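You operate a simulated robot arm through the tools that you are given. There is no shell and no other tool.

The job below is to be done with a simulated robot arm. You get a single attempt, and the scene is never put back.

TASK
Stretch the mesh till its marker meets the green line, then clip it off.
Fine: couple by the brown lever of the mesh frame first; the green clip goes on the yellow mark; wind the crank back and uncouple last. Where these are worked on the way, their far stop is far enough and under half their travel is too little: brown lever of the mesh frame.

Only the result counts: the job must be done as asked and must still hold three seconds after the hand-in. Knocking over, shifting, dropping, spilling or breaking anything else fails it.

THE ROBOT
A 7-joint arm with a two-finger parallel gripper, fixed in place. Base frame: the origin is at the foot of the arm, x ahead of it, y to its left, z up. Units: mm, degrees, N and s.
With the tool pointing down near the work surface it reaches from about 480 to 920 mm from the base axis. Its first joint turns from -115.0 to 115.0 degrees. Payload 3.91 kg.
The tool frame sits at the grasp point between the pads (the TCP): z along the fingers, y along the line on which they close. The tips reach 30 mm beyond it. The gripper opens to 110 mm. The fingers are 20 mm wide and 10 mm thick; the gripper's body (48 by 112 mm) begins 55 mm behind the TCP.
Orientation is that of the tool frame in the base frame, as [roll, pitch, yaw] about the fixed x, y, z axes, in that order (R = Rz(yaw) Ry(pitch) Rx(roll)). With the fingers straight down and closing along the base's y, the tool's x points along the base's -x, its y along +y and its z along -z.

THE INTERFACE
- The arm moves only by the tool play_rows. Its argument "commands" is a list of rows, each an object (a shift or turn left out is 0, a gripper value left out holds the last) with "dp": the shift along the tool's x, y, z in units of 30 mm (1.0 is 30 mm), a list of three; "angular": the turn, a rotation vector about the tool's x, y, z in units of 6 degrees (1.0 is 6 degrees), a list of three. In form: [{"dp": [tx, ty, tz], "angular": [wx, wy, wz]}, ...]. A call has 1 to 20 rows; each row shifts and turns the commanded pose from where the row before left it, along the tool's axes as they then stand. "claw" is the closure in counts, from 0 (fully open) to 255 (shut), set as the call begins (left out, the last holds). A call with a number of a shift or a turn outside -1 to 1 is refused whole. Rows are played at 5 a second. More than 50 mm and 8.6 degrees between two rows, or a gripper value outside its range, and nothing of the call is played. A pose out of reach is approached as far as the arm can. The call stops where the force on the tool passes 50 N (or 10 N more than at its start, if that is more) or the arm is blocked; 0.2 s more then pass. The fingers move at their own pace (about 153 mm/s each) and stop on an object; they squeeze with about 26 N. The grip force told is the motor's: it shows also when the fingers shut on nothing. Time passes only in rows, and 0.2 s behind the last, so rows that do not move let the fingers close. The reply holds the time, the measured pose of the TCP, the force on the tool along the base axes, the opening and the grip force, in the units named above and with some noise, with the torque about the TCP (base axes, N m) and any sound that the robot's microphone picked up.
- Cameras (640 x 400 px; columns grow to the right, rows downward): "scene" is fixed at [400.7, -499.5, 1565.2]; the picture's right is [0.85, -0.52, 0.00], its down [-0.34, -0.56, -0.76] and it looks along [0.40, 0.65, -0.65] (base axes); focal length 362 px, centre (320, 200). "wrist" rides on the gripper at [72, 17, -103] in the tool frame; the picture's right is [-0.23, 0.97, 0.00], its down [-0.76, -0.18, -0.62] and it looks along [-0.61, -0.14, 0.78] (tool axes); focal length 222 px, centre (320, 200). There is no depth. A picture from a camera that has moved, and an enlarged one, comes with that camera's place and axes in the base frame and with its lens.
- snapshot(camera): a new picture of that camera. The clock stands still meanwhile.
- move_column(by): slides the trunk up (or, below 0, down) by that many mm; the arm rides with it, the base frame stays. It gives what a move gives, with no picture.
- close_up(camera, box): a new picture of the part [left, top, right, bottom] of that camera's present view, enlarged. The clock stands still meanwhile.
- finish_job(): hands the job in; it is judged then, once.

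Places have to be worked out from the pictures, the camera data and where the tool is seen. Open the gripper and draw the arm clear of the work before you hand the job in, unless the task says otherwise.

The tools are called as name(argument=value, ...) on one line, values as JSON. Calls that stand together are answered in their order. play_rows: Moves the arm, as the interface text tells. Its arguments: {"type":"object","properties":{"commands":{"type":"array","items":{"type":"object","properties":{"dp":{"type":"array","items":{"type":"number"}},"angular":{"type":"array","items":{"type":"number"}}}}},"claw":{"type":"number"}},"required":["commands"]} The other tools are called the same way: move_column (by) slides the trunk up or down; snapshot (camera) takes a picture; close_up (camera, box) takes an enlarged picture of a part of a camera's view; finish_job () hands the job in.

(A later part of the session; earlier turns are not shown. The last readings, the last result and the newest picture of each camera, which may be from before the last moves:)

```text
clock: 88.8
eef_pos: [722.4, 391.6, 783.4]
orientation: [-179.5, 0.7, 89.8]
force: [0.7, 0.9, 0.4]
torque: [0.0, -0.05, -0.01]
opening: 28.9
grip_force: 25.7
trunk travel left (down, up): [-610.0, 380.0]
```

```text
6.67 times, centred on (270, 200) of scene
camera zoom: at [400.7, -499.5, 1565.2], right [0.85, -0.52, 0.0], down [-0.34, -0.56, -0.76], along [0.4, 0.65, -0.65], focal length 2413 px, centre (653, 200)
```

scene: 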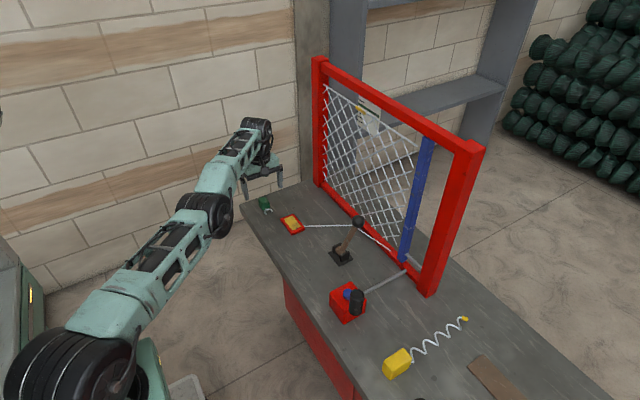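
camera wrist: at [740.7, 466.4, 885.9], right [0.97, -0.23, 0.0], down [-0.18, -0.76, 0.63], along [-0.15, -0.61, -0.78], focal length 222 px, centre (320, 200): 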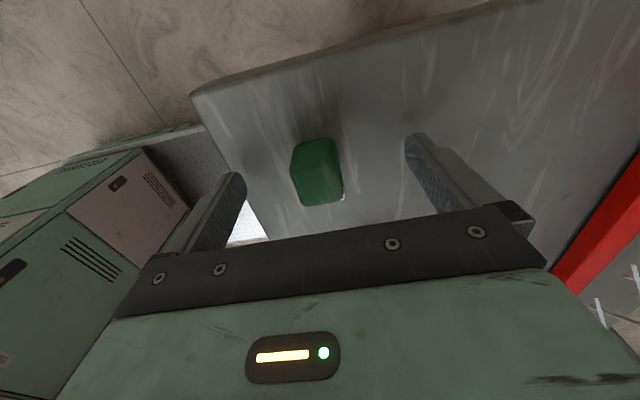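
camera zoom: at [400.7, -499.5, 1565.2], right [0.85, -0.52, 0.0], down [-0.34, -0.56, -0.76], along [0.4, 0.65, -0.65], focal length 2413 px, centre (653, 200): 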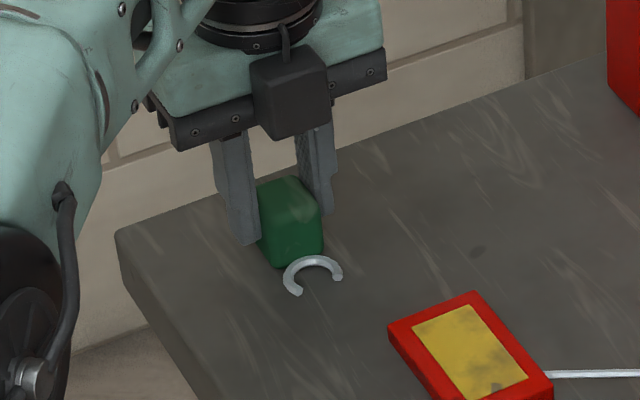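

The clip is held at 28.9 mm. Lifting it straight up.

play_rows(commands=[{"dp": [0, 0, -0.4]}, {"dp": [0, 0, -0.8]}, {"dp": [0, 0, -1]}])

snapshot(camera="scene")

snapshot(camera="wrist")

```text
clock: 89.6
eef_pos: [726.8, 392.4, 848.9]
orientation: [-179.6, 0.6, 89.9]
force: [0.3, 0.8, -0.8]
torque: [0.01, 0.0, -0.02]
opening: 29.0
grip_force: 25.8
trunk travel left (down, up): [-610.0, 380.0]
```

```text
taken
```

scene: 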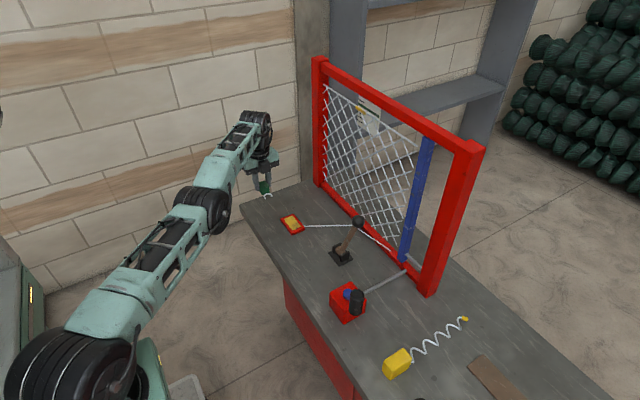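

```text
taken
camera wrist: at [743.8, 466.1, 951.6], right [0.97, -0.23, -0.01], down [-0.17, -0.75, 0.63], along [-0.15, -0.61, -0.77], focal length 222 px, centre (320, 200)
```

wrist: 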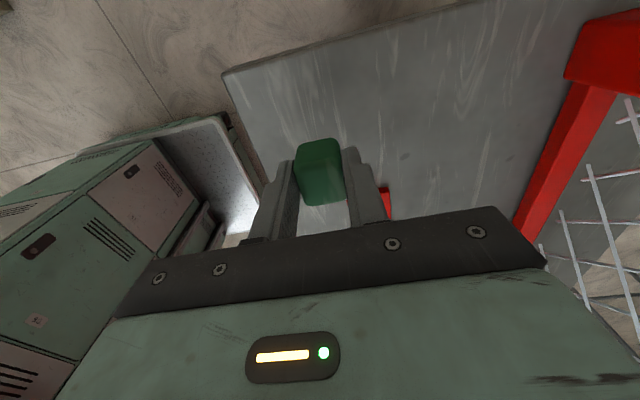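

The clip is held and lifted. In the scene the arm looks almost fully stretched, so I'll raise the trunk 150 mm and lower the arm by as much, to bend the elbow and free the motion.

move_column(by=150)

play_rows(commands=[{"dp": [0, 0, 0.9]}, {"dp": [0, 0, 0.9]}, {"dp": [0, 0, 0.9]}, {"dp": [0, 0, 0.9]}, {"dp": [0, 0, 0.9]}])

snapshot(camera="scene")

```text
clock: 91.3
eef_pos: [724.3, 391.7, 999.6]
orientation: [-179.5, 0.7, 89.9]
force: [0.4, -0.1, -1.0]
torque: [0.0, 0.01, -0.04]
opening: 28.9
grip_force: 26.2
trunk travel left (down, up): [-760.0, 230.0]
```

```text
clock: 92.5
eef_pos: [719.3, 387.6, 866.3]
orientation: [-179.6, 0.5, 89.9]
force: [-0.4, 0.0, 0.2]
torque: [-0.03, -0.03, 0.01]
opening: 28.9
grip_force: 26.3
out of reach, approached as far as the arm can: row 5
trunk travel left (down, up): [-760.0, 230.0]
```

```text
taken
```

scene: 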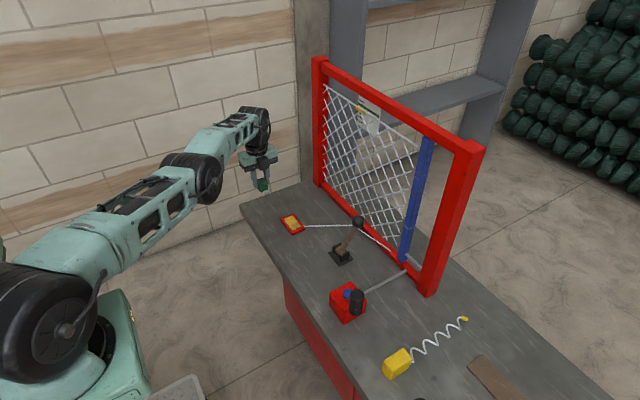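

My fit shows the arm runs straight at a wrist radius of about 824 mm, independent of yaw, so the clip spot is right at the edge. The mark at radius 808 is inside. I'll lift the arm, swing to the mark, then lower with the trunk.

play_rows(commands=[{"dp": [0, 0, -1]}, {"dp": [0, 0, -1]}, {"dp": [-0.82, 0.2, 0]}, {"dp": [-0.82, 0.3, 0]}, {"dp": [-0.82, 0.3, 0]}, {"dp": [-0.82, 0.3, 0]}, {"dp": [-0.82, 0.3, 0]}])

snapshot(camera="wrist")

snapshot(camera="scene")

```text
clock: 94.2
eef_pos: [803.0, 297.5, 920.6]
orientation: [-179.5, 0.7, 90.0]
force: [0.0, 0.6, -0.5]
torque: [0.0, -0.01, -0.03]
opening: 28.8
grip_force: 26.3
out of reach, approached as far as the arm can: row 3, 4, 5, 6, 7
trunk travel left (down, up): [-760.0, 230.0]
```

```text
taken
camera wrist: at [820.7, 371.5, 1023.6], right [0.97, -0.23, -0.01], down [-0.17, -0.75, 0.63], along [-0.15, -0.61, -0.77], focal length 222 px, centre (320, 200)
```

wrist: 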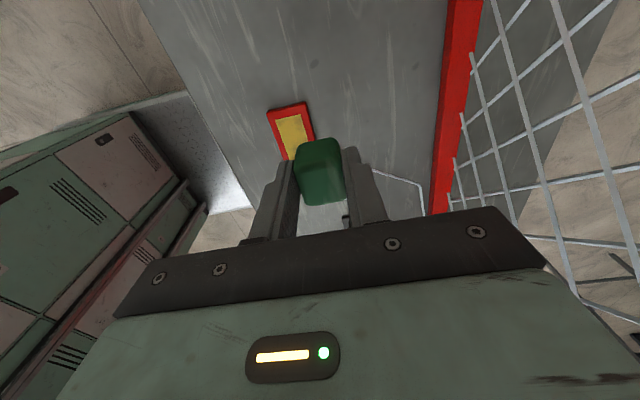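

```text
taken
```

scene: 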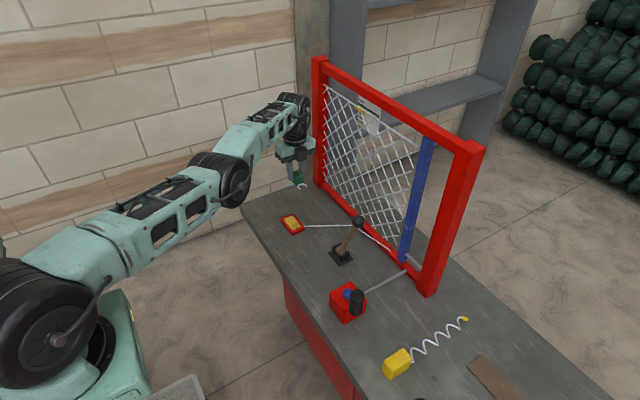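

The arm slid outward to (803, 297) instead of where I asked, so the solver is stuck near a limit. I'll play a still row to see whether the command is still pulling.

play_rows(commands=[{}])

play_rows(commands=[{"dp": [0, -0.5, 0]}])

play_rows(commands=[{"dp": [0, -0.5, -0.5]}])

```text
clock: 94.5
eef_pos: [803.1, 296.4, 920.3]
orientation: [-179.5, 0.5, 89.9]
force: [-0.8, -0.3, 0.7]
torque: [0.04, -0.03, -0.02]
opening: 29.0
grip_force: 26.2
trunk travel left (down, up): [-760.0, 230.0]
```

```text
clock: 95.0
eef_pos: [797.3, 304.8, 921.3]
orientation: [-179.5, 0.6, 90.0]
force: [-0.4, -0.3, -0.5]
torque: [0.03, 0.01, -0.02]
opening: 28.8
grip_force: 25.5
out of reach, approached as far as the arm can: row 1
trunk travel left (down, up): [-760.0, 230.0]
```

```text
clock: 95.3
eef_pos: [792.1, 312.6, 934.9]
orientation: [-179.5, 0.6, 89.9]
force: [-0.6, 1.4, -0.7]
torque: [-0.01, 0.0, 0.0]
opening: 29.1
grip_force: 26.3
out of reach, approached as far as the arm can: row 1
trunk travel left (down, up): [-760.0, 230.0]
```

Fitting the stuck points gives a sphere about a shoulder at roughly (151, -178), so the arm is straight from a shoulder that was swung aside. I'll try larger inward steps aimed at that shoulder, to make the elbow bend.

play_rows(commands=[{"dp": [-0.7, -1, 0]}])

play_rows(commands=[{"dp": [-0.7, -1, 0]}])

snapshot(camera="scene")

```text
clock: 95.8
eef_pos: [791.0, 312.5, 934.9]
orientation: [-179.6, 0.5, 89.8]
force: [-0.4, 0.5, -0.4]
torque: [0.02, 0.01, -0.02]
opening: 28.9
grip_force: 26.2
out of reach, approached as far as the arm can: row 1
trunk travel left (down, up): [-760.0, 230.0]
```

```text
clock: 96.2
eef_pos: [791.8, 312.2, 934.1]
orientation: [-179.5, 0.7, 89.9]
force: [-0.9, 0.0, 0.0]
torque: [0.03, -0.02, 0.0]
opening: 28.6
grip_force: 26.1
out of reach, approached as far as the arm can: row 1
trunk travel left (down, up): [-760.0, 230.0]
```

```text
taken
```

scene: 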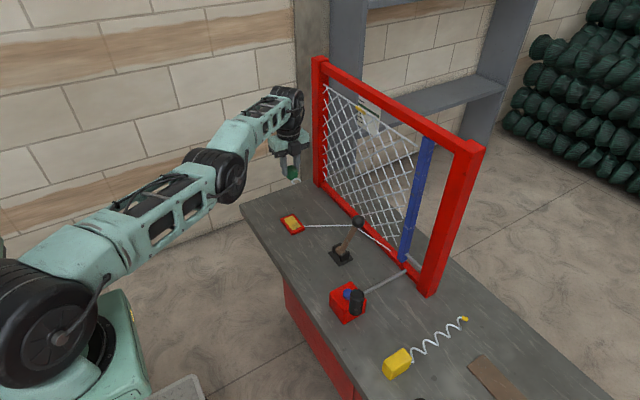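

It's pinned exactly on that sphere. A quick outward test will tell whether this is an outer or an inner limit.

play_rows(commands=[{"dp": [0.25, 0.35, 0]}])

play_rows(commands=[{"dp": [-0.25, -0.35, 0]}])

```text
clock: 96.5
eef_pos: [793.4, 314.6, 932.8]
orientation: [-179.6, 0.6, 89.9]
force: [0.0, -1.0, -0.5]
torque: [0.01, 0.0, 0.0]
opening: 28.8
grip_force: 25.9
out of reach, approached as far as the arm can: row 1
trunk travel left (down, up): [-760.0, 230.0]
```

```text
clock: 97.0
eef_pos: [792.6, 313.5, 933.3]
orientation: [-179.5, 0.5, 89.9]
force: [-0.1, -1.0, -0.3]
torque: [-0.02, 0.0, -0.03]
opening: 28.7
grip_force: 26.0
out of reach, approached as far as the arm can: row 1
trunk travel left (down, up): [-760.0, 230.0]
```

Radial moves do nothing either way, so the elbow is straight and singular. Tilting the fingers inward while the wrist stays put should flex the elbow first, then I can retract. I'll do that over free space.

play_rows(commands=[{"dp": [-0.446, -0.62, 0], "angular": [0.81, -0.58, 0]}, {"dp": [-0.446, -0.62, 0], "angular": [0.81, -0.58, 0]}, {"dp": [-0.446, -0.62, 0], "angular": [0.81, -0.58, 0]}, {"dp": [-0.446, -0.62, 0], "angular": [0.81, -0.58, 0]}])

snapshot(camera="scene")

```text
clock: 98.0
eef_pos: [722.9, 264.3, 946.8]
orientation: [-159.6, 14.3, 92.5]
force: [0.7, -0.4, -0.9]
torque: [-0.01, -0.01, -0.01]
opening: 29.0
grip_force: 25.8
out of reach, approached as far as the arm can: row 2
trunk travel left (down, up): [-760.0, 230.0]
```

```text
taken
```

scene: 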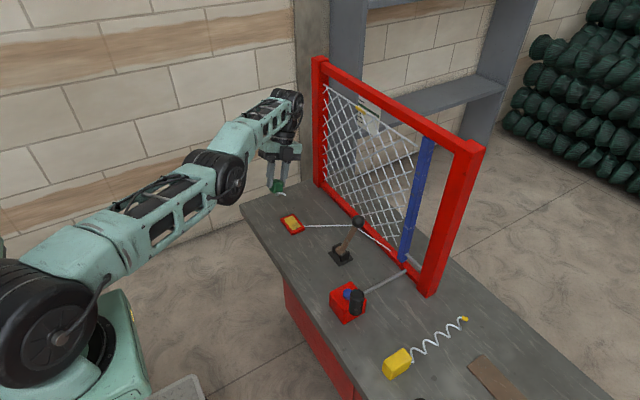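

The tilt worked and the reach flag has cleared. Now I'll retract inward in this tilted pose to see whether the elbow bends.

play_rows(commands=[{"dp": [-0.354, -0.494, 0.27]}, {"dp": [-0.354, -0.494, 0.27]}])

```text
clock: 98.5
eef_pos: [723.3, 265.1, 946.0]
orientation: [-159.7, 14.2, 92.4]
force: [-0.3, 0.6, -0.5]
torque: [0.01, 0.02, 0.0]
opening: 28.8
grip_force: 25.7
out of reach, approached as far as the arm can: row 1, 2
trunk travel left (down, up): [-760.0, 230.0]
```

Still pinned. I'll look closely at the arm's joints to see how it is posed.

close_up(camera="scene", box=[0, 60, 340, 400])

```text
1.18 times, centred on (170, 230) of scene
camera zoom: at [400.7, -499.5, 1565.2], right [0.85, -0.52, 0.0], down [-0.34, -0.56, -0.76], along [0.4, 0.65, -0.65], focal length 426 px, centre (496, 165)
```

zoom: 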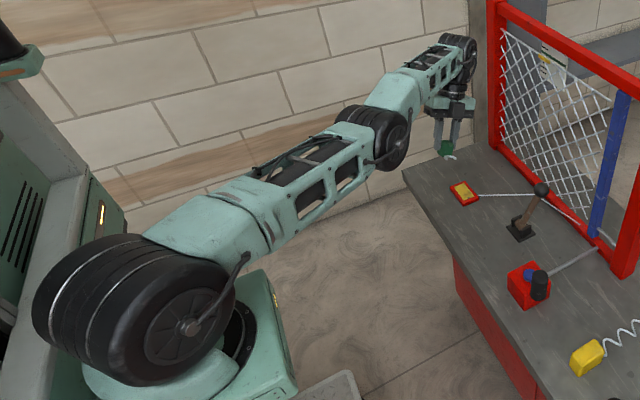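

The arm is straight at the elbow, as suspected. Small inward steps may let the solver converge where big ones fail, so I'll try 1 mm rows.

play_rows(commands=[{"dp": [-0.0177, -0.0247, 0.0135]}, {"dp": [-0.0177, -0.0247, 0.0135]}, {"dp": [-0.0177, -0.0247, 0.0135]}, {"dp": [-0.0177, -0.0247, 0.0135]}, {"dp": [-0.0177, -0.0247, 0.0135]}, {"dp": [-0.0177, -0.0247, 0.0135]}, {"dp": [-0.0177, -0.0247, 0.0135]}, {"dp": [-0.0177, -0.0247, 0.0135]}])

```text
clock: 100.3
eef_pos: [722.9, 265.4, 946.3]
orientation: [-159.7, 14.2, 92.4]
force: [-0.2, 0.2, -1.1]
torque: [0.04, -0.02, 0.0]
opening: 28.9
grip_force: 26.2
out of reach, approached as far as the arm can: row 4, 8
trunk travel left (down, up): [-760.0, 230.0]
```

No motion at all. I'll undo the tilt with the wrist fixed, which would bend the elbow the other way if that's the free side, and then test inward again.

play_rows(commands=[{"dp": [0.446, 0.62, 0], "angular": [-0.81, 0.58, 0]}, {"dp": [0.446, 0.62, 0], "angular": [-0.81, 0.58, 0]}, {"dp": [0.446, 0.62, 0], "angular": [-0.81, 0.58, 0]}, {"dp": [0.446, 0.62, 0], "angular": [-0.81, 0.58, 0]}])

play_rows(commands=[{"dp": [-0.19, -0.27, 0]}, {"dp": [-0.19, -0.27, 0]}])

```text
clock: 101.3
eef_pos: [790.0, 314.0, 922.6]
orientation: [-179.7, 0.4, 90.0]
force: [-0.1, 0.3, -1.0]
torque: [-0.04, 0.04, 0.01]
opening: 29.1
grip_force: 25.8
out of reach, approached as far as the arm can: row 4
trunk travel left (down, up): [-760.0, 230.0]
```

```text
clock: 102.0
eef_pos: [773.7, 302.1, 925.1]
orientation: [-179.6, 0.5, 89.9]
force: [0.3, -0.5, -0.9]
torque: [0.01, -0.01, 0.0]
opening: 28.9
grip_force: 26.1
trunk travel left (down, up): [-760.0, 230.0]
```

It worked: the arm moved inward by 20 mm with no flag. I'll check which way the elbow bent before going on.

close_up(camera="scene", box=[0, 60, 340, 400])

```text
1.18 times, centred on (170, 230) of scene
camera zoom: at [400.7, -499.5, 1565.2], right [0.85, -0.52, 0.0], down [-0.34, -0.56, -0.76], along [0.4, 0.65, -0.65], focal length 426 px, centre (496, 165)
```

zoom: 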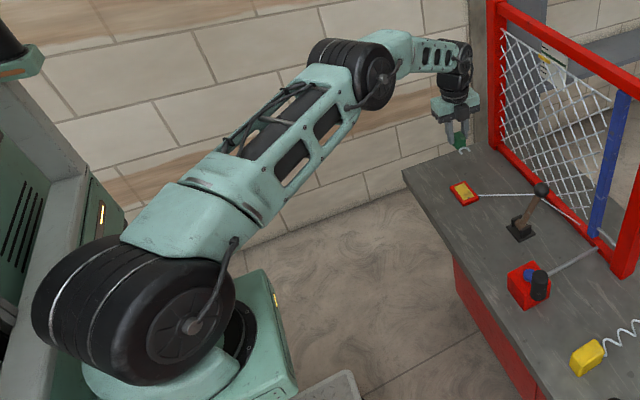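

The elbow is bent upward now, as it should be. Moving over the mark to TCP (764, 264.5).

play_rows(commands=[{"dp": [-0.63, -0.16, 0]}, {"dp": [-0.62, -0.16, 0]}])

move_column(by=-60)

snapshot(camera="wrist")

close_up(camera="scene", box=[240, 160, 340, 240])

```text
clock: 102.5
eef_pos: [764.6, 264.4, 924.6]
orientation: [-179.7, 0.6, 89.9]
force: [0.1, -0.6, 0.1]
torque: [-0.02, 0.02, 0.02]
opening: 29.1
grip_force: 25.9
trunk travel left (down, up): [-760.0, 230.0]
```

```text
clock: 103.5
eef_pos: [763.9, 265.4, 865.4]
orientation: [-179.7, 0.6, 89.9]
force: [0.9, 0.3, 0.0]
torque: [-0.01, -0.03, -0.01]
opening: 29.1
grip_force: 26.1
trunk travel left (down, up): [-700.0, 290.0]
```

```text
taken
camera wrist: at [782.2, 339.1, 967.7], right [0.97, -0.23, 0.0], down [-0.17, -0.76, 0.63], along [-0.15, -0.61, -0.78], focal length 222 px, centre (320, 200)
```

wrist: 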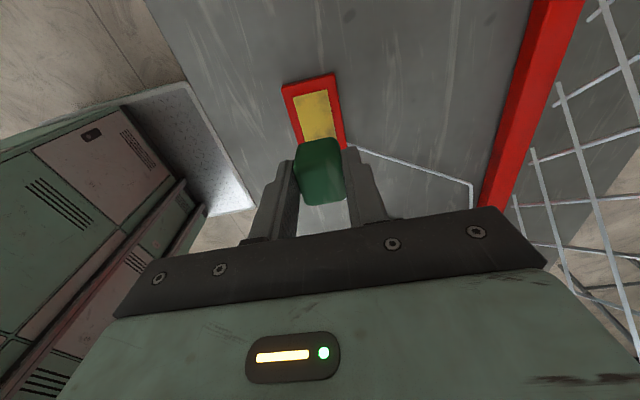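

```text
5.00 times, centred on (290, 200) of scene
camera zoom: at [400.7, -499.5, 1565.2], right [0.85, -0.52, 0.0], down [-0.34, -0.56, -0.76], along [0.4, 0.65, -0.65], focal length 1810 px, centre (470, 200)
```

zoom: 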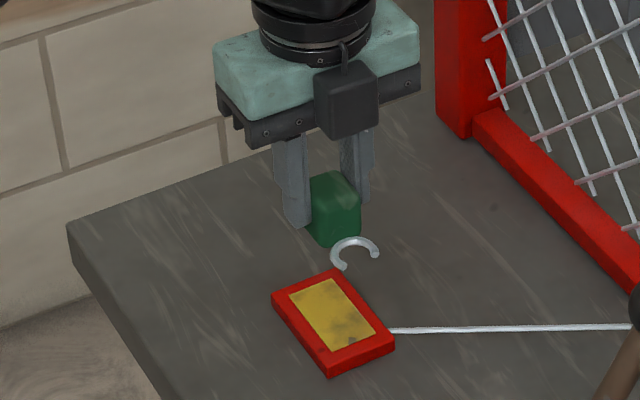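

From the wrist views, which are the more precise, the mark centre is (761, 262.5) and the clip centre sits about 3 mm toward -y of the TCP. I'll shift 3 mm in -x and go down to about z 806.

play_rows(commands=[{"dp": [0, -0.1, 0]}])

move_column(by=-58)

snapshot(camera="wrist")

close_up(camera="scene", box=[240, 180, 340, 255])

```text
clock: 104.0
eef_pos: [761.5, 265.4, 866.0]
orientation: [-179.6, 0.5, 89.9]
force: [-0.6, -0.9, 0.2]
torque: [-0.01, -0.02, -0.02]
opening: 29.2
grip_force: 26.1
trunk travel left (down, up): [-700.0, 290.0]
```

```text
clock: 104.9
eef_pos: [761.9, 264.6, 806.5]
orientation: [-179.6, 0.5, 89.9]
force: [0.5, 0.6, -0.3]
torque: [-0.02, -0.02, 0.0]
opening: 28.9
grip_force: 25.6
trunk travel left (down, up): [-642.0, 348.0]
```

```text
taken
camera wrist: at [779.1, 339.0, 909.5], right [0.97, -0.23, 0.0], down [-0.17, -0.76, 0.63], along [-0.15, -0.61, -0.78], focal length 222 px, centre (320, 200)
```

wrist: 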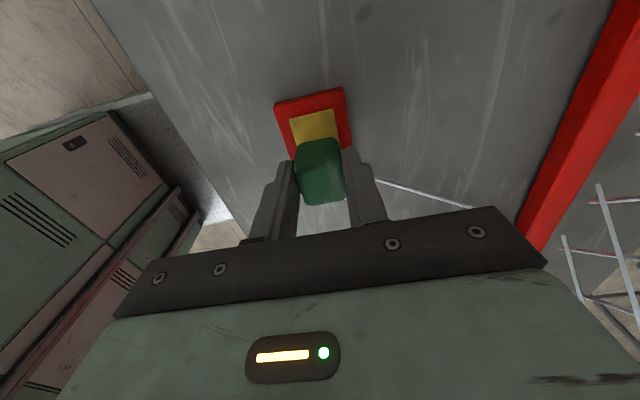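

```text
5.33 times, centred on (290, 218) of scene
camera zoom: at [400.7, -499.5, 1565.2], right [0.85, -0.52, 0.0], down [-0.34, -0.56, -0.76], along [0.4, 0.65, -0.65], focal length 1930 px, centre (480, 107)
```

zoom: 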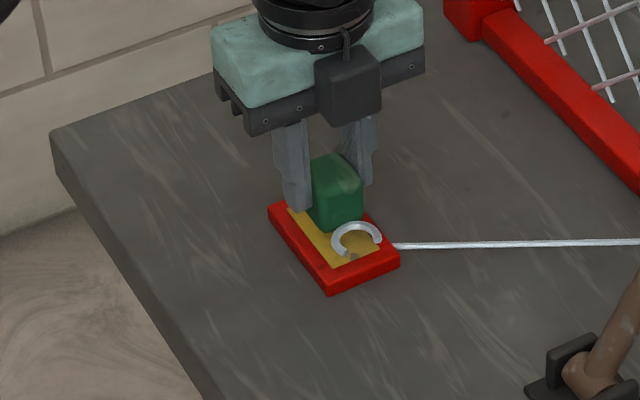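

It's lined up over the mark. Now I'll descend in small steps and watch for contact.

play_rows(commands=[{"dp": [0, 0, 0.1]}, {"dp": [0, 0, 0.1]}, {"dp": [0, 0, 0.1]}])

play_rows(commands=[{"dp": [0, 0, 0.07]}])

play_rows(commands=[{"dp": [0, 0, 0.06]}])

```text
clock: 105.7
eef_pos: [761.3, 264.0, 797.5]
orientation: [-179.6, 0.4, 89.9]
force: [0.1, -0.1, -0.4]
torque: [0.03, 0.01, 0.03]
opening: 28.7
grip_force: 25.6
trunk travel left (down, up): [-642.0, 348.0]
```

```text
clock: 106.1
eef_pos: [760.0, 264.5, 797.5]
orientation: [-179.6, 0.4, 89.9]
force: [-0.3, -0.1, -1.3]
torque: [-0.02, 0.03, -0.02]
opening: 28.6
grip_force: 25.9
trunk travel left (down, up): [-642.0, 348.0]
```

```text
clock: 106.5
eef_pos: [761.0, 264.5, 795.6]
orientation: [-179.7, 0.7, 89.8]
force: [-2.3, -2.5, 7.0]
torque: [-0.23, 0.02, -0.08]
opening: 28.8
grip_force: 25.7
trunk travel left (down, up): [-642.0, 348.0]
```

Contact at z about 795.5, with 7 N upward. I'll check alignment, then release.

close_up(camera="scene", box=[260, 190, 330, 245])

close_up(camera="wrist", box=[230, 60, 410, 230])

```text
7.27 times, centred on (295, 218) of scene
camera zoom: at [400.7, -499.5, 1565.2], right [0.85, -0.52, 0.0], down [-0.34, -0.56, -0.76], along [0.4, 0.65, -0.65], focal length 2632 px, centre (502, 73)
```

zoom: 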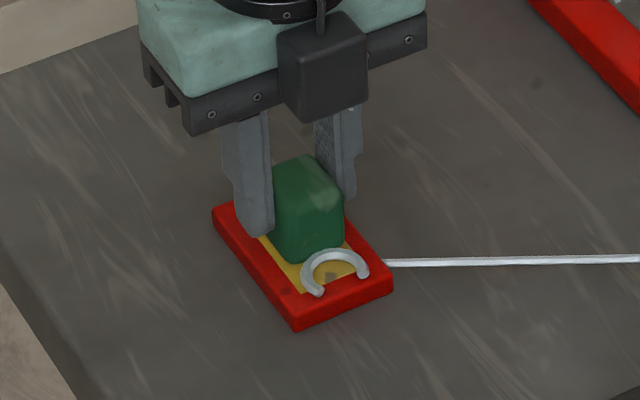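

```text
2.35 times, centred on (320, 145) of wrist
camera zoom: at [779.0, 338.7, 897.9], right [0.97, -0.23, 0.0], down [-0.18, -0.76, 0.63], along [-0.15, -0.61, -0.78], focal length 523 px, centre (320, 329)
```

zoom: 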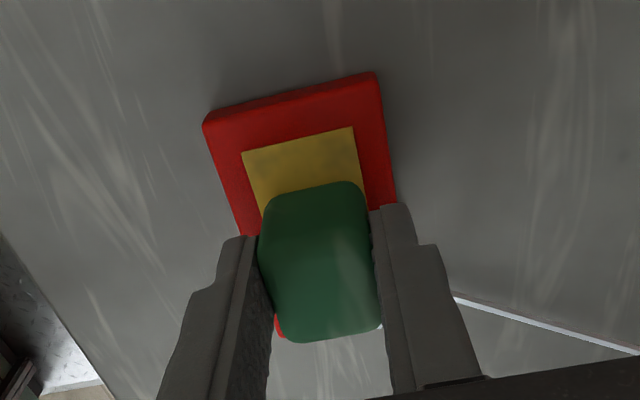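

The clip is seated on the yellow mark. I'll open just enough to clear it and rise straight up.

play_rows(commands=[{}, {}, {}], claw=150)

play_rows(commands=[{"dp": [0, 0, -0.3]}, {"dp": [0, 0, -0.6]}, {"dp": [0, 0, -1]}, {"dp": [0, 0, -1]}, {"dp": [0, 0, -1]}])

close_up(camera="scene", box=[260, 190, 330, 245])

snapshot(camera="wrist")

snapshot(camera="scene")

```text
clock: 107.3
eef_pos: [760.2, 264.8, 794.1]
orientation: [-179.6, 0.6, 90.0]
force: [0.2, -0.2, -1.0]
torque: [0.01, 0.03, -0.01]
opening: 45.5
grip_force: 0.0
trunk travel left (down, up): [-642.0, 348.0]
```

```text
clock: 108.5
eef_pos: [761.7, 268.8, 911.0]
orientation: [-179.6, 0.6, 90.0]
force: [-0.6, 0.0, -0.2]
torque: [-0.03, 0.01, -0.01]
opening: 45.1
grip_force: 0.1
trunk travel left (down, up): [-642.0, 348.0]
```

```text
7.27 times, centred on (295, 218) of scene
camera zoom: at [400.7, -499.5, 1565.2], right [0.85, -0.52, 0.0], down [-0.34, -0.56, -0.76], along [0.4, 0.65, -0.65], focal length 2632 px, centre (502, 73)
```

zoom: 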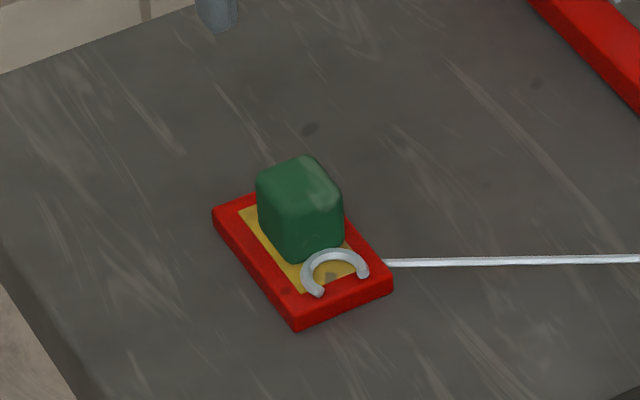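

```text
taken
camera wrist: at [779.8, 343.0, 1013.3], right [0.97, -0.23, -0.01], down [-0.17, -0.76, 0.63], along [-0.15, -0.61, -0.78], focal length 222 px, centre (320, 200)
```

wrist: 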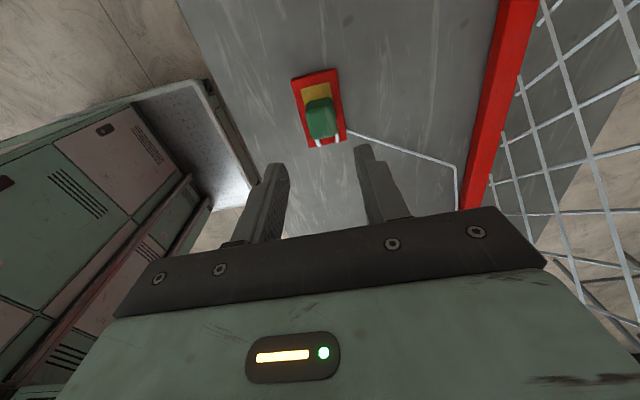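

```text
taken
```

scene: 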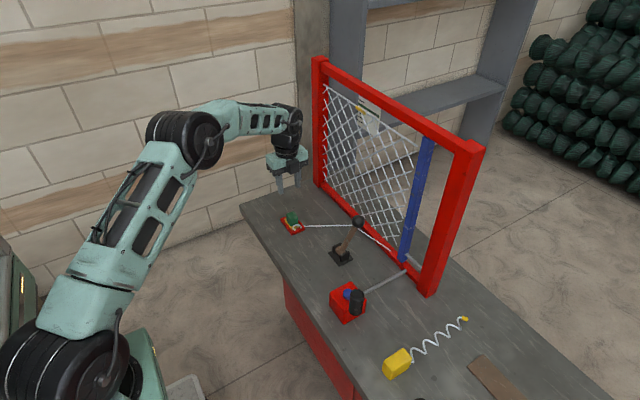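

The clip rests squarely on the yellow mark and let go cleanly. Now I'll turn the tool back to yaw 180 and then move to the crank.

play_rows(commands=[{"dp": [0, 0, -0.3], "angular": [0, 0, -1]}, {"angular": [0, 0, -1]}, {"angular": [0, 0, -1]}, {"angular": [0, 0, -1]}, {"angular": [0, 0, -1]}, {"angular": [0, 0, -1]}, {"angular": [0, 0, -1]}, {"angular": [0, 0, -1]}, {"angular": [0, 0, -1]}, {"angular": [0, 0, -1]}, {"angular": [0, 0, -1]}, {"angular": [0, 0, -1]}, {"angular": [0, 0, -1]}, {"angular": [0, 0, -1]}, {"angular": [0, 0, -1]}])

close_up(camera="scene", box=[310, 80, 430, 155])

```text
clock: 111.7
eef_pos: [762.1, 265.4, 920.7]
orientation: [-179.4, -0.4, 180.0]
force: [0.6, -0.6, 0.3]
torque: [-0.03, 0.02, -0.02]
opening: 45.4
grip_force: 0.1
trunk travel left (down, up): [-642.0, 348.0]
```

```text
5.33 times, centred on (370, 118) of scene
camera zoom: at [400.7, -499.5, 1565.2], right [0.85, -0.52, 0.0], down [-0.34, -0.56, -0.76], along [0.4, 0.65, -0.65], focal length 1930 px, centre (53, 640)
```

zoom: 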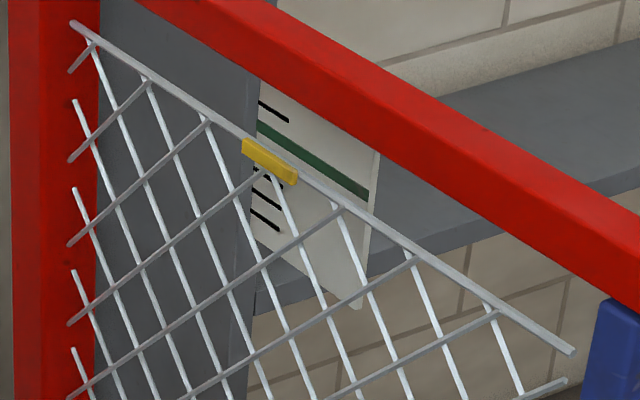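

The marker is still on the line. Travelling now to above the crank handle at about (719, -135).

play_rows(commands=[{"dp": [0.102, -0.954, -0.07]}, {"dp": [0.102, -0.954, -0.07]}, {"dp": [0.102, -0.954, -0.07]}, {"dp": [0.102, -0.954, -0.07]}, {"dp": [0.102, -0.954, -0.07]}, {"dp": [0.102, -0.954, -0.07]}, {"dp": [0.102, -0.954, -0.07]}, {"dp": [0.102, -0.954, -0.07]}, {"dp": [0.102, -0.954, -0.07]}, {"dp": [0.102, -0.954, -0.07]}, {"dp": [0.102, -0.954, -0.07]}, {"dp": [0.102, -0.954, -0.07]}, {"dp": [0.102, -0.954, -0.07]}, {"dp": [0.102, -0.954, -0.07]}], claw=130)

snapshot(camera="wrist")

snapshot(camera="scene")

```text
clock: 114.7
eef_pos: [718.9, -133.1, 953.4]
orientation: [-179.4, -0.4, 179.9]
force: [0.3, -0.3, -0.1]
torque: [-0.03, 0.0, -0.04]
opening: 53.9
grip_force: 0.2
trunk travel left (down, up): [-642.0, 348.0]
```

```text
taken
camera wrist: at [646.7, -114.8, 1057.0], right [0.23, 0.97, -0.01], down [0.77, -0.17, 0.62], along [0.6, -0.15, -0.78], focal length 222 px, centre (320, 200)
```

wrist: 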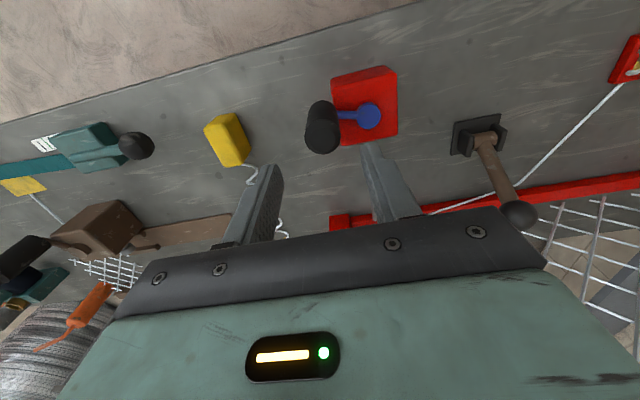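

```text
taken
```

scene: 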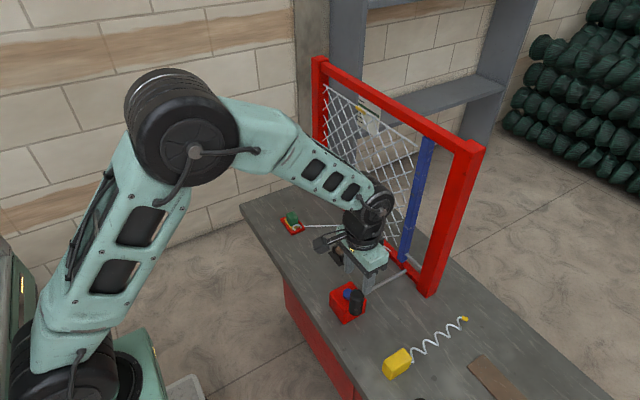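

The handle top reads (718, -132), right under the gripper. Descending to z 855 and gripping.

play_rows(commands=[{"dp": [0, -0.03, 1]}, {"dp": [0, 0, 1]}, {"dp": [0, 0, 1]}, {"dp": [0, 0, 0.27]}])

snapshot(camera="wrist")

play_rows(commands=[{}, {}, {}], claw=255)

```text
clock: 115.7
eef_pos: [716.7, -136.5, 856.4]
orientation: [-179.4, -0.4, 179.9]
force: [0.0, -0.2, -0.7]
torque: [0.03, 0.01, -0.01]
opening: 53.9
grip_force: 0.2
trunk travel left (down, up): [-642.0, 348.0]
```

```text
taken
camera wrist: at [646.1, -117.1, 960.1], right [0.23, 0.97, -0.01], down [0.77, -0.17, 0.62], along [0.6, -0.15, -0.78], focal length 222 px, centre (320, 200)
```

wrist: 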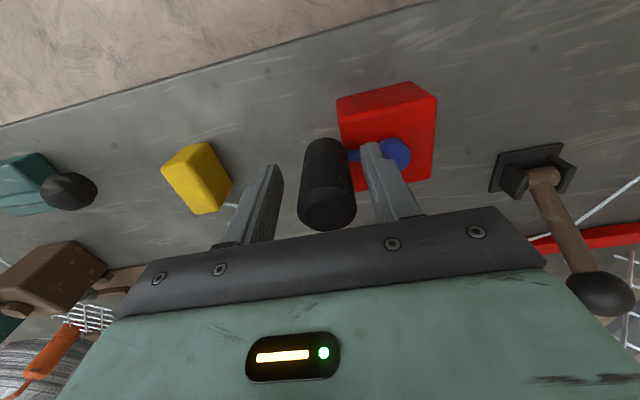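

```text
clock: 116.5
eef_pos: [717.3, -133.2, 855.1]
orientation: [-179.5, -0.5, -180.0]
force: [2.6, 14.9, -3.4]
torque: [1.51, 0.15, 0.13]
opening: 30.6
grip_force: 45.1
trunk travel left (down, up): [-642.0, 348.0]
```

Gripped. Now I'll wind clockwise back, about 477° in total, starting with 60° while watching the force and the marker.

play_rows(commands=[{"dp": [0.313, 0.187, 0]}, {"dp": [0.287, 0.197, 0]}, {"dp": [0.24, 0.253, 0]}, {"dp": [0.183, 0.3, 0]}, {"dp": [0.113, 0.327, 0]}])

close_up(camera="scene", box=[310, 80, 430, 155])

close_up(camera="scene", box=[250, 180, 450, 310])

```text
clock: 117.7
eef_pos: [678.4, -99.6, 855.5]
orientation: [-179.3, -0.7, 179.9]
force: [-21.9, -8.7, 16.8]
torque: [1.05, 0.22, -0.09]
opening: 30.5
grip_force: 44.9
trunk travel left (down, up): [-642.0, 348.0]
```

```text
5.33 times, centred on (370, 118) of scene
camera zoom: at [400.7, -499.5, 1565.2], right [0.85, -0.52, 0.0], down [-0.34, -0.56, -0.76], along [0.4, 0.65, -0.65], focal length 1930 px, centre (53, 640)
```

zoom: 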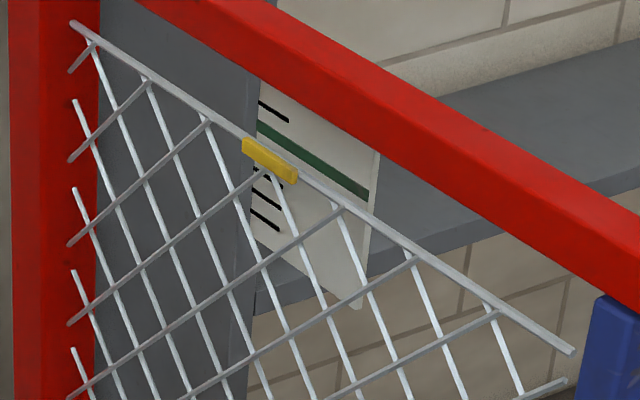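

```text
3.08 times, centred on (350, 245) of scene
camera zoom: at [400.7, -499.5, 1565.2], right [0.85, -0.52, 0.0], down [-0.34, -0.56, -0.76], along [0.4, 0.65, -0.65], focal length 1114 px, centre (228, 62)
```

zoom: 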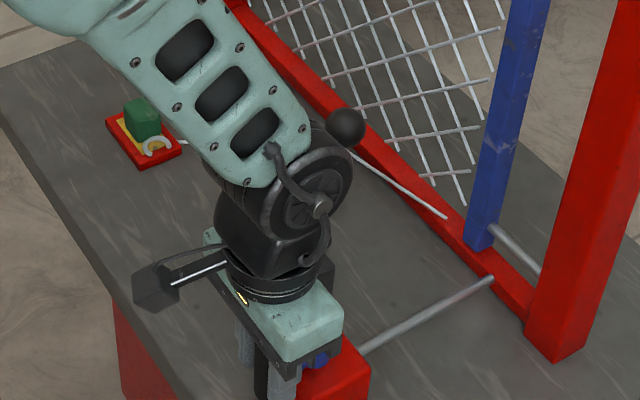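

The clip holds: the marker stays on the line while the crank winds back. Continuing clockwise with a small outward correction.

play_rows(commands=[{"dp": [0.097, 0.347, -0.04]}, {"dp": [-0.03, 0.347, 0]}, {"dp": [-0.097, 0.333, 0]}, {"dp": [-0.167, 0.307, 0]}, {"dp": [-0.227, 0.263, 0]}])

play_rows(commands=[{"dp": [-0.277, 0.213, 0]}, {"dp": [-0.317, 0.15, 0]}, {"dp": [-0.34, 0.08, 0]}, {"dp": [-0.347, 0.007, 0]}, {"dp": [-0.343, -0.063, 0]}])

```text
clock: 118.9
eef_pos: [694.9, -46.9, 856.9]
orientation: [-179.5, -0.5, -179.9]
force: [-19.8, 20.4, -8.8]
torque: [1.36, 0.64, 0.14]
opening: 30.6
grip_force: 45.4
trunk travel left (down, up): [-642.0, 348.0]
```

```text
clock: 120.1
eef_pos: [747.5, -38.2, 856.1]
orientation: [-179.4, -0.1, 179.9]
force: [6.8, 17.3, -12.6]
torque: [1.16, -0.29, 0.12]
opening: 30.5
grip_force: 44.8
trunk travel left (down, up): [-642.0, 348.0]
```

Past 180° with forces staying low. Next two blocks of 60°.

play_rows(commands=[{"dp": [-0.32, -0.1, 0]}, {"dp": [-0.287, -0.197, 0]}, {"dp": [-0.24, -0.253, 0]}, {"dp": [-0.183, -0.3, 0]}, {"dp": [-0.113, -0.327, 0]}])

play_rows(commands=[{"dp": [-0.047, -0.347, 0]}, {"dp": [0.03, -0.347, 0]}, {"dp": [0.097, -0.333, 0]}, {"dp": [0.167, -0.307, 0]}, {"dp": [0.227, -0.263, 0]}])

```text
clock: 121.3
eef_pos: [776.6, -75.8, 856.2]
orientation: [-179.4, -0.6, 179.9]
force: [-26.2, -5.0, 13.8]
torque: [1.0, 0.43, -0.01]
opening: 30.3
grip_force: 45.2
trunk travel left (down, up): [-642.0, 348.0]
```

```text
clock: 122.5
eef_pos: [764.0, -118.7, 855.9]
orientation: [-179.5, -0.5, -180.0]
force: [-20.6, 22.2, 6.6]
torque: [1.4, 0.89, 0.18]
opening: 30.1
grip_force: 44.8
trunk travel left (down, up): [-642.0, 348.0]
```

Around 300° so far. The effective centre for this grip is nearer (728.5, -86), so I'll use that for the next part.

play_rows(commands=[{"dp": [0.32, -0.13, 0]}, {"dp": [0.303, -0.16, 0]}, {"dp": [0.33, -0.1, 0]}, {"dp": [0.343, -0.03, 0]}, {"dp": [0.34, 0.043, 0]}, {"dp": [0.327, 0.11, 0]}])

```text
clock: 123.9
eef_pos: [706.8, -130.1, 855.6]
orientation: [-179.4, -0.2, 179.8]
force: [7.2, 10.8, -2.8]
torque: [1.04, -0.77, 0.08]
opening: 30.5
grip_force: 44.6
trunk travel left (down, up): [-642.0, 348.0]
```

About 370° wound back, 105° or so to go. Continuing about 95°.

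play_rows(commands=[{"dp": [0.317, 0.153, 0]}, {"dp": [0.257, 0.24, 0]}, {"dp": [0.203, 0.287, 0]}, {"dp": [0.137, 0.323, 0]}])

play_rows(commands=[{"dp": [0.067, 0.347, 0]}, {"dp": [-0.007, 0.353, 0]}, {"dp": [-0.08, 0.34, 0]}])

close_up(camera="scene", box=[310, 80, 430, 155])

```text
clock: 124.9
eef_pos: [678.9, -99.8, 855.2]
orientation: [-179.4, -0.1, 179.8]
force: [11.4, 2.3, 13.5]
torque: [0.93, -0.38, 0.04]
opening: 30.5
grip_force: 44.7
trunk travel left (down, up): [-642.0, 348.0]
```

```text
clock: 125.7
eef_pos: [680.4, -68.7, 854.9]
orientation: [-179.4, -0.3, 179.8]
force: [12.8, -7.0, 27.1]
torque: [1.17, -0.01, -0.07]
opening: 30.4
grip_force: 44.4
trunk travel left (down, up): [-642.0, 348.0]
```

```text
5.33 times, centred on (370, 118) of scene
camera zoom: at [400.7, -499.5, 1565.2], right [0.85, -0.52, 0.0], down [-0.34, -0.56, -0.76], along [0.4, 0.65, -0.65], focal length 1930 px, centre (53, 640)
```

zoom: 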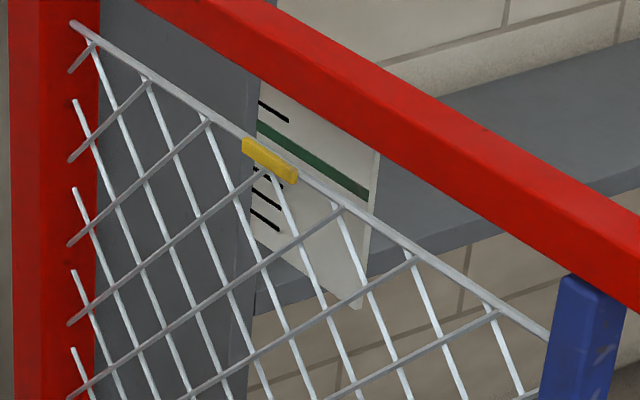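

The blue bar is nearly back at its start and the marker still holds. About 25° more to the start stop.

play_rows(commands=[{"dp": [-0.147, 0.32, -0.05]}, {"dp": [-0.14, 0.19, -0.03]}])

play_rows(commands=[{"dp": [-0.08, 0.1, 0]}])

play_rows(commands=[{"dp": [-0.1, 0.1, 0]}])

```text
clock: 126.3
eef_pos: [688.5, -54.6, 855.7]
orientation: [-179.4, -0.5, 179.8]
force: [16.5, -14.5, 2.4]
torque: [1.0, -0.72, -0.08]
opening: 30.1
grip_force: 45.7
trunk travel left (down, up): [-642.0, 348.0]
```

```text
clock: 126.7
eef_pos: [689.6, -51.3, 856.2]
orientation: [-179.3, -0.6, 179.8]
force: [17.4, -18.5, -15.8]
torque: [1.05, -0.6, -0.11]
opening: 30.6
grip_force: 44.7
trunk travel left (down, up): [-642.0, 348.0]
```

```text
clock: 127.1
eef_pos: [692.2, -48.8, 855.2]
orientation: [-179.4, -0.8, 179.9]
force: [11.2, -22.1, -27.9]
torque: [1.2, -0.41, -0.14]
opening: 30.2
grip_force: 44.9
trunk travel left (down, up): [-642.0, 348.0]
```

Nearly at the starting point. A couple more small steps until the stop resists.

play_rows(commands=[{"dp": [-0.1, 0.08, -0.05]}])

play_rows(commands=[{"dp": [-0.1, 0.08, -0.03]}])

play_rows(commands=[{"dp": [-0.1, 0.08, 0]}])

```text
clock: 127.6
eef_pos: [692.0, -48.8, 857.2]
orientation: [-179.1, -1.2, 179.6]
force: [3.8, -9.7, -17.8]
torque: [1.67, -0.45, -0.09]
opening: 30.6
grip_force: 45.1
trunk travel left (down, up): [-642.0, 348.0]
stopped in row 1: the force on the tool passed its limit at 51 N (the readings are from after the stop); the commanded pose is now the measured one
```

```text
clock: 128.0
eef_pos: [693.8, -48.5, 856.2]
orientation: [-178.9, -1.7, 179.5]
force: [-12.3, -23.7, -20.1]
torque: [1.52, 0.14, -0.16]
opening: 30.4
grip_force: 45.0
trunk travel left (down, up): [-642.0, 348.0]
```

```text
clock: 128.5
eef_pos: [691.3, -50.3, 856.7]
orientation: [-178.8, -2.1, 179.3]
force: [-8.3, -14.1, 3.8]
torque: [1.92, -0.17, -0.09]
opening: 30.6
grip_force: 45.1
trunk travel left (down, up): [-642.0, 348.0]
stopped in row 1: the force on the tool passed its limit at 52 N (the readings are from after the stop); the commanded pose is now the measured one
```

The force now trips without motion, so the crank is back on its start stop. Releasing and checking.

play_rows(commands=[{}, {}, {}], claw=130)

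play_rows(commands=[{"dp": [0, 0, -1]}, {"dp": [0, 0, -1]}, {"dp": [0, 0, -1]}, {"dp": [0, 0, -1], "angular": [0.15, -0.3, 0]}])

close_up(camera="scene", box=[250, 180, 450, 330])

snapshot(camera="wrist")

close_up(camera="scene", box=[310, 80, 430, 155])

```text
clock: 129.3
eef_pos: [693.2, -47.3, 856.4]
orientation: [-179.0, -1.9, 179.4]
force: [-0.4, 0.3, -0.3]
torque: [0.0, 0.0, -0.02]
opening: 53.6
grip_force: 0.0
trunk travel left (down, up): [-642.0, 348.0]
```

```text
clock: 130.3
eef_pos: [698.2, -42.6, 976.8]
orientation: [-178.0, 0.0, 179.5]
force: [0.3, 0.5, -0.3]
torque: [0.02, 0.01, -0.01]
opening: 53.9
grip_force: 0.0
trunk travel left (down, up): [-642.0, 348.0]
```

```text
2.67 times, centred on (350, 255) of scene
camera zoom: at [400.7, -499.5, 1565.2], right [0.85, -0.52, 0.0], down [-0.34, -0.56, -0.76], along [0.4, 0.65, -0.65], focal length 965 px, centre (240, 53)
```

zoom: 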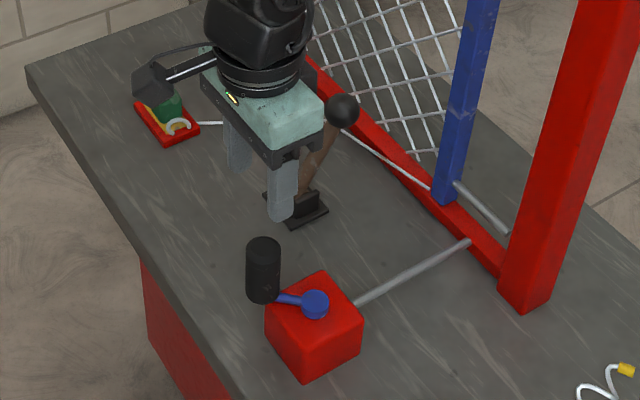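

```text
taken
camera wrist: at [625.7, -21.5, 1078.1], right [0.24, 0.97, -0.03], down [0.76, -0.16, 0.63], along [0.6, -0.17, -0.78], focal length 222 px, centre (320, 200)
```

wrist: 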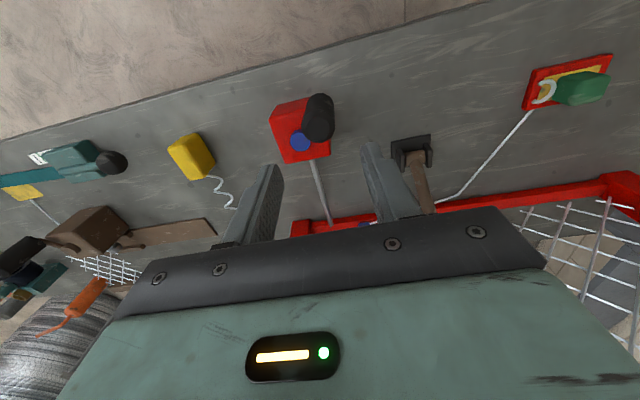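

```text
5.33 times, centred on (370, 118) of scene
camera zoom: at [400.7, -499.5, 1565.2], right [0.85, -0.52, 0.0], down [-0.34, -0.56, -0.76], along [0.4, 0.65, -0.65], focal length 1930 px, centre (53, 640)
```

zoom: 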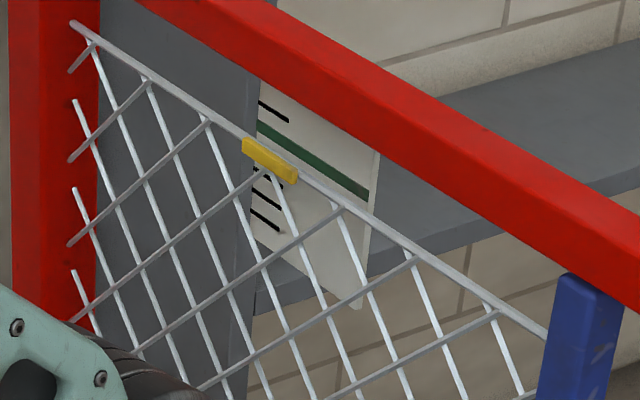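

The crank is exactly at its starting pose and the marker is still on the line. Now the lever: I'll level the tool, tilt 36° and line up with the knob, expected at about (880, 71, 857).

play_rows(commands=[{"dp": [0, 0.95, 0], "angular": [-0.33, -1, 0]}, {"dp": [0, 0.95, 0], "angular": [0, -1, 0]}, {"dp": [0, 0.95, 0], "angular": [0, -1, 0]}, {"dp": [0, 0.95, 0], "angular": [0, -1, 0]}, {"angular": [0, -1, 0]}, {"angular": [0, -1, 0]}], claw=60)

snapshot(camera="wrist")

```text
clock: 131.7
eef_pos: [698.9, 69.9, 976.7]
orientation: [180.0, 36.1, 179.5]
force: [-0.3, -0.9, -0.1]
torque: [0.05, -0.03, -0.02]
opening: 84.5
grip_force: 0.1
trunk travel left (down, up): [-642.0, 348.0]
```

```text
taken
camera wrist: at [579.9, 88.2, 1016.5], right [0.19, 0.97, 0.13], down [0.25, -0.18, 0.95], along [0.95, -0.15, -0.28], focal length 222 px, centre (320, 200)
```

wrist: 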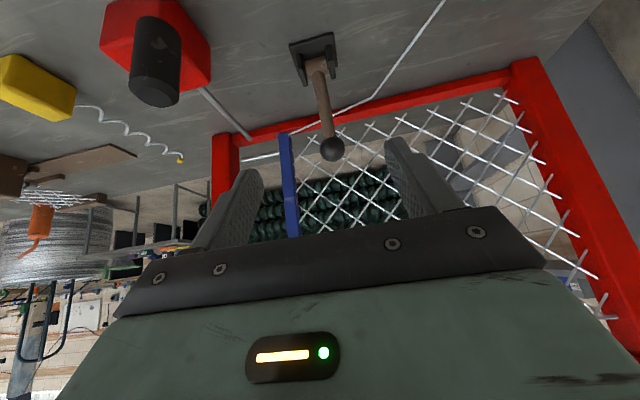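

The knob is seen at about (880, 69, 854), as expected. Moving to the pre-grasp point.

play_rows(commands=[{"dp": [-0.635, 0, 0.955]}, {"dp": [-0.635, 0, 0.955]}, {"dp": [-0.635, 0, 0.955]}, {"dp": [-0.635, 0, 0.955]}, {"dp": [0, 0, 1]}])

snapshot(camera="wrist")

```text
clock: 132.9
eef_pos: [847.5, 68.5, 903.5]
orientation: [179.9, 35.9, 179.5]
force: [0.3, 0.3, 0.3]
torque: [-0.05, -0.01, -0.01]
opening: 84.1
grip_force: 0.0
trunk travel left (down, up): [-642.0, 348.0]
```

```text
taken
camera wrist: at [727.9, 87.0, 944.3], right [0.19, 0.97, 0.13], down [0.25, -0.18, 0.95], along [0.95, -0.15, -0.28], focal length 222 px, centre (320, 200)
```

wrist: 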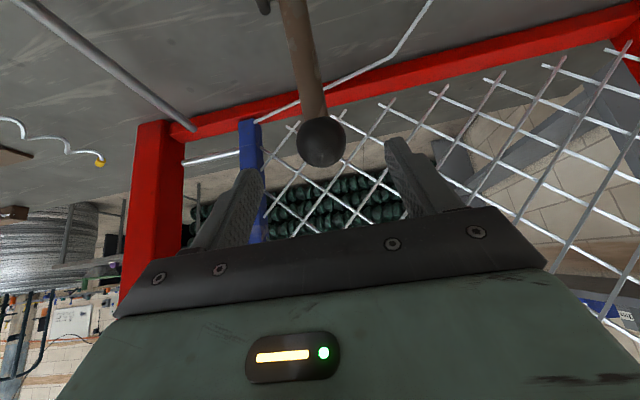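

The knob now reads about (877, 71, 857). Advancing the final 56 mm along the tool axis, then closing.

play_rows(commands=[{"dp": [0.03, 0.04, 0.9]}, {"dp": [0.03, 0.04, 0.9]}])

play_rows(commands=[{}, {}, {}, {}], claw=255)

snapshot(camera="wrist")

```text
clock: 133.5
eef_pos: [875.3, 71.8, 859.5]
orientation: [-180.0, 36.0, 179.6]
force: [0.0, -0.8, -0.1]
torque: [-0.01, 0.01, 0.02]
opening: 84.1
grip_force: 0.0
trunk travel left (down, up): [-642.0, 348.0]
```

```text
clock: 134.5
eef_pos: [876.2, 68.5, 857.1]
orientation: [-179.9, 35.9, 179.5]
force: [2.7, -9.0, 0.0]
torque: [-0.02, -0.15, -0.02]
opening: 37.0
grip_force: 44.9
trunk travel left (down, up): [-642.0, 348.0]
```

```text
taken
camera wrist: at [756.4, 89.0, 899.0], right [0.19, 0.97, 0.13], down [0.25, -0.18, 0.95], along [0.95, -0.15, -0.28], focal length 222 px, centre (320, 200)
```

wrist: 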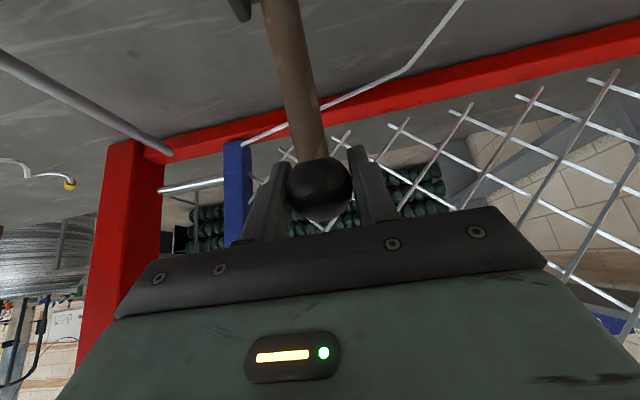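

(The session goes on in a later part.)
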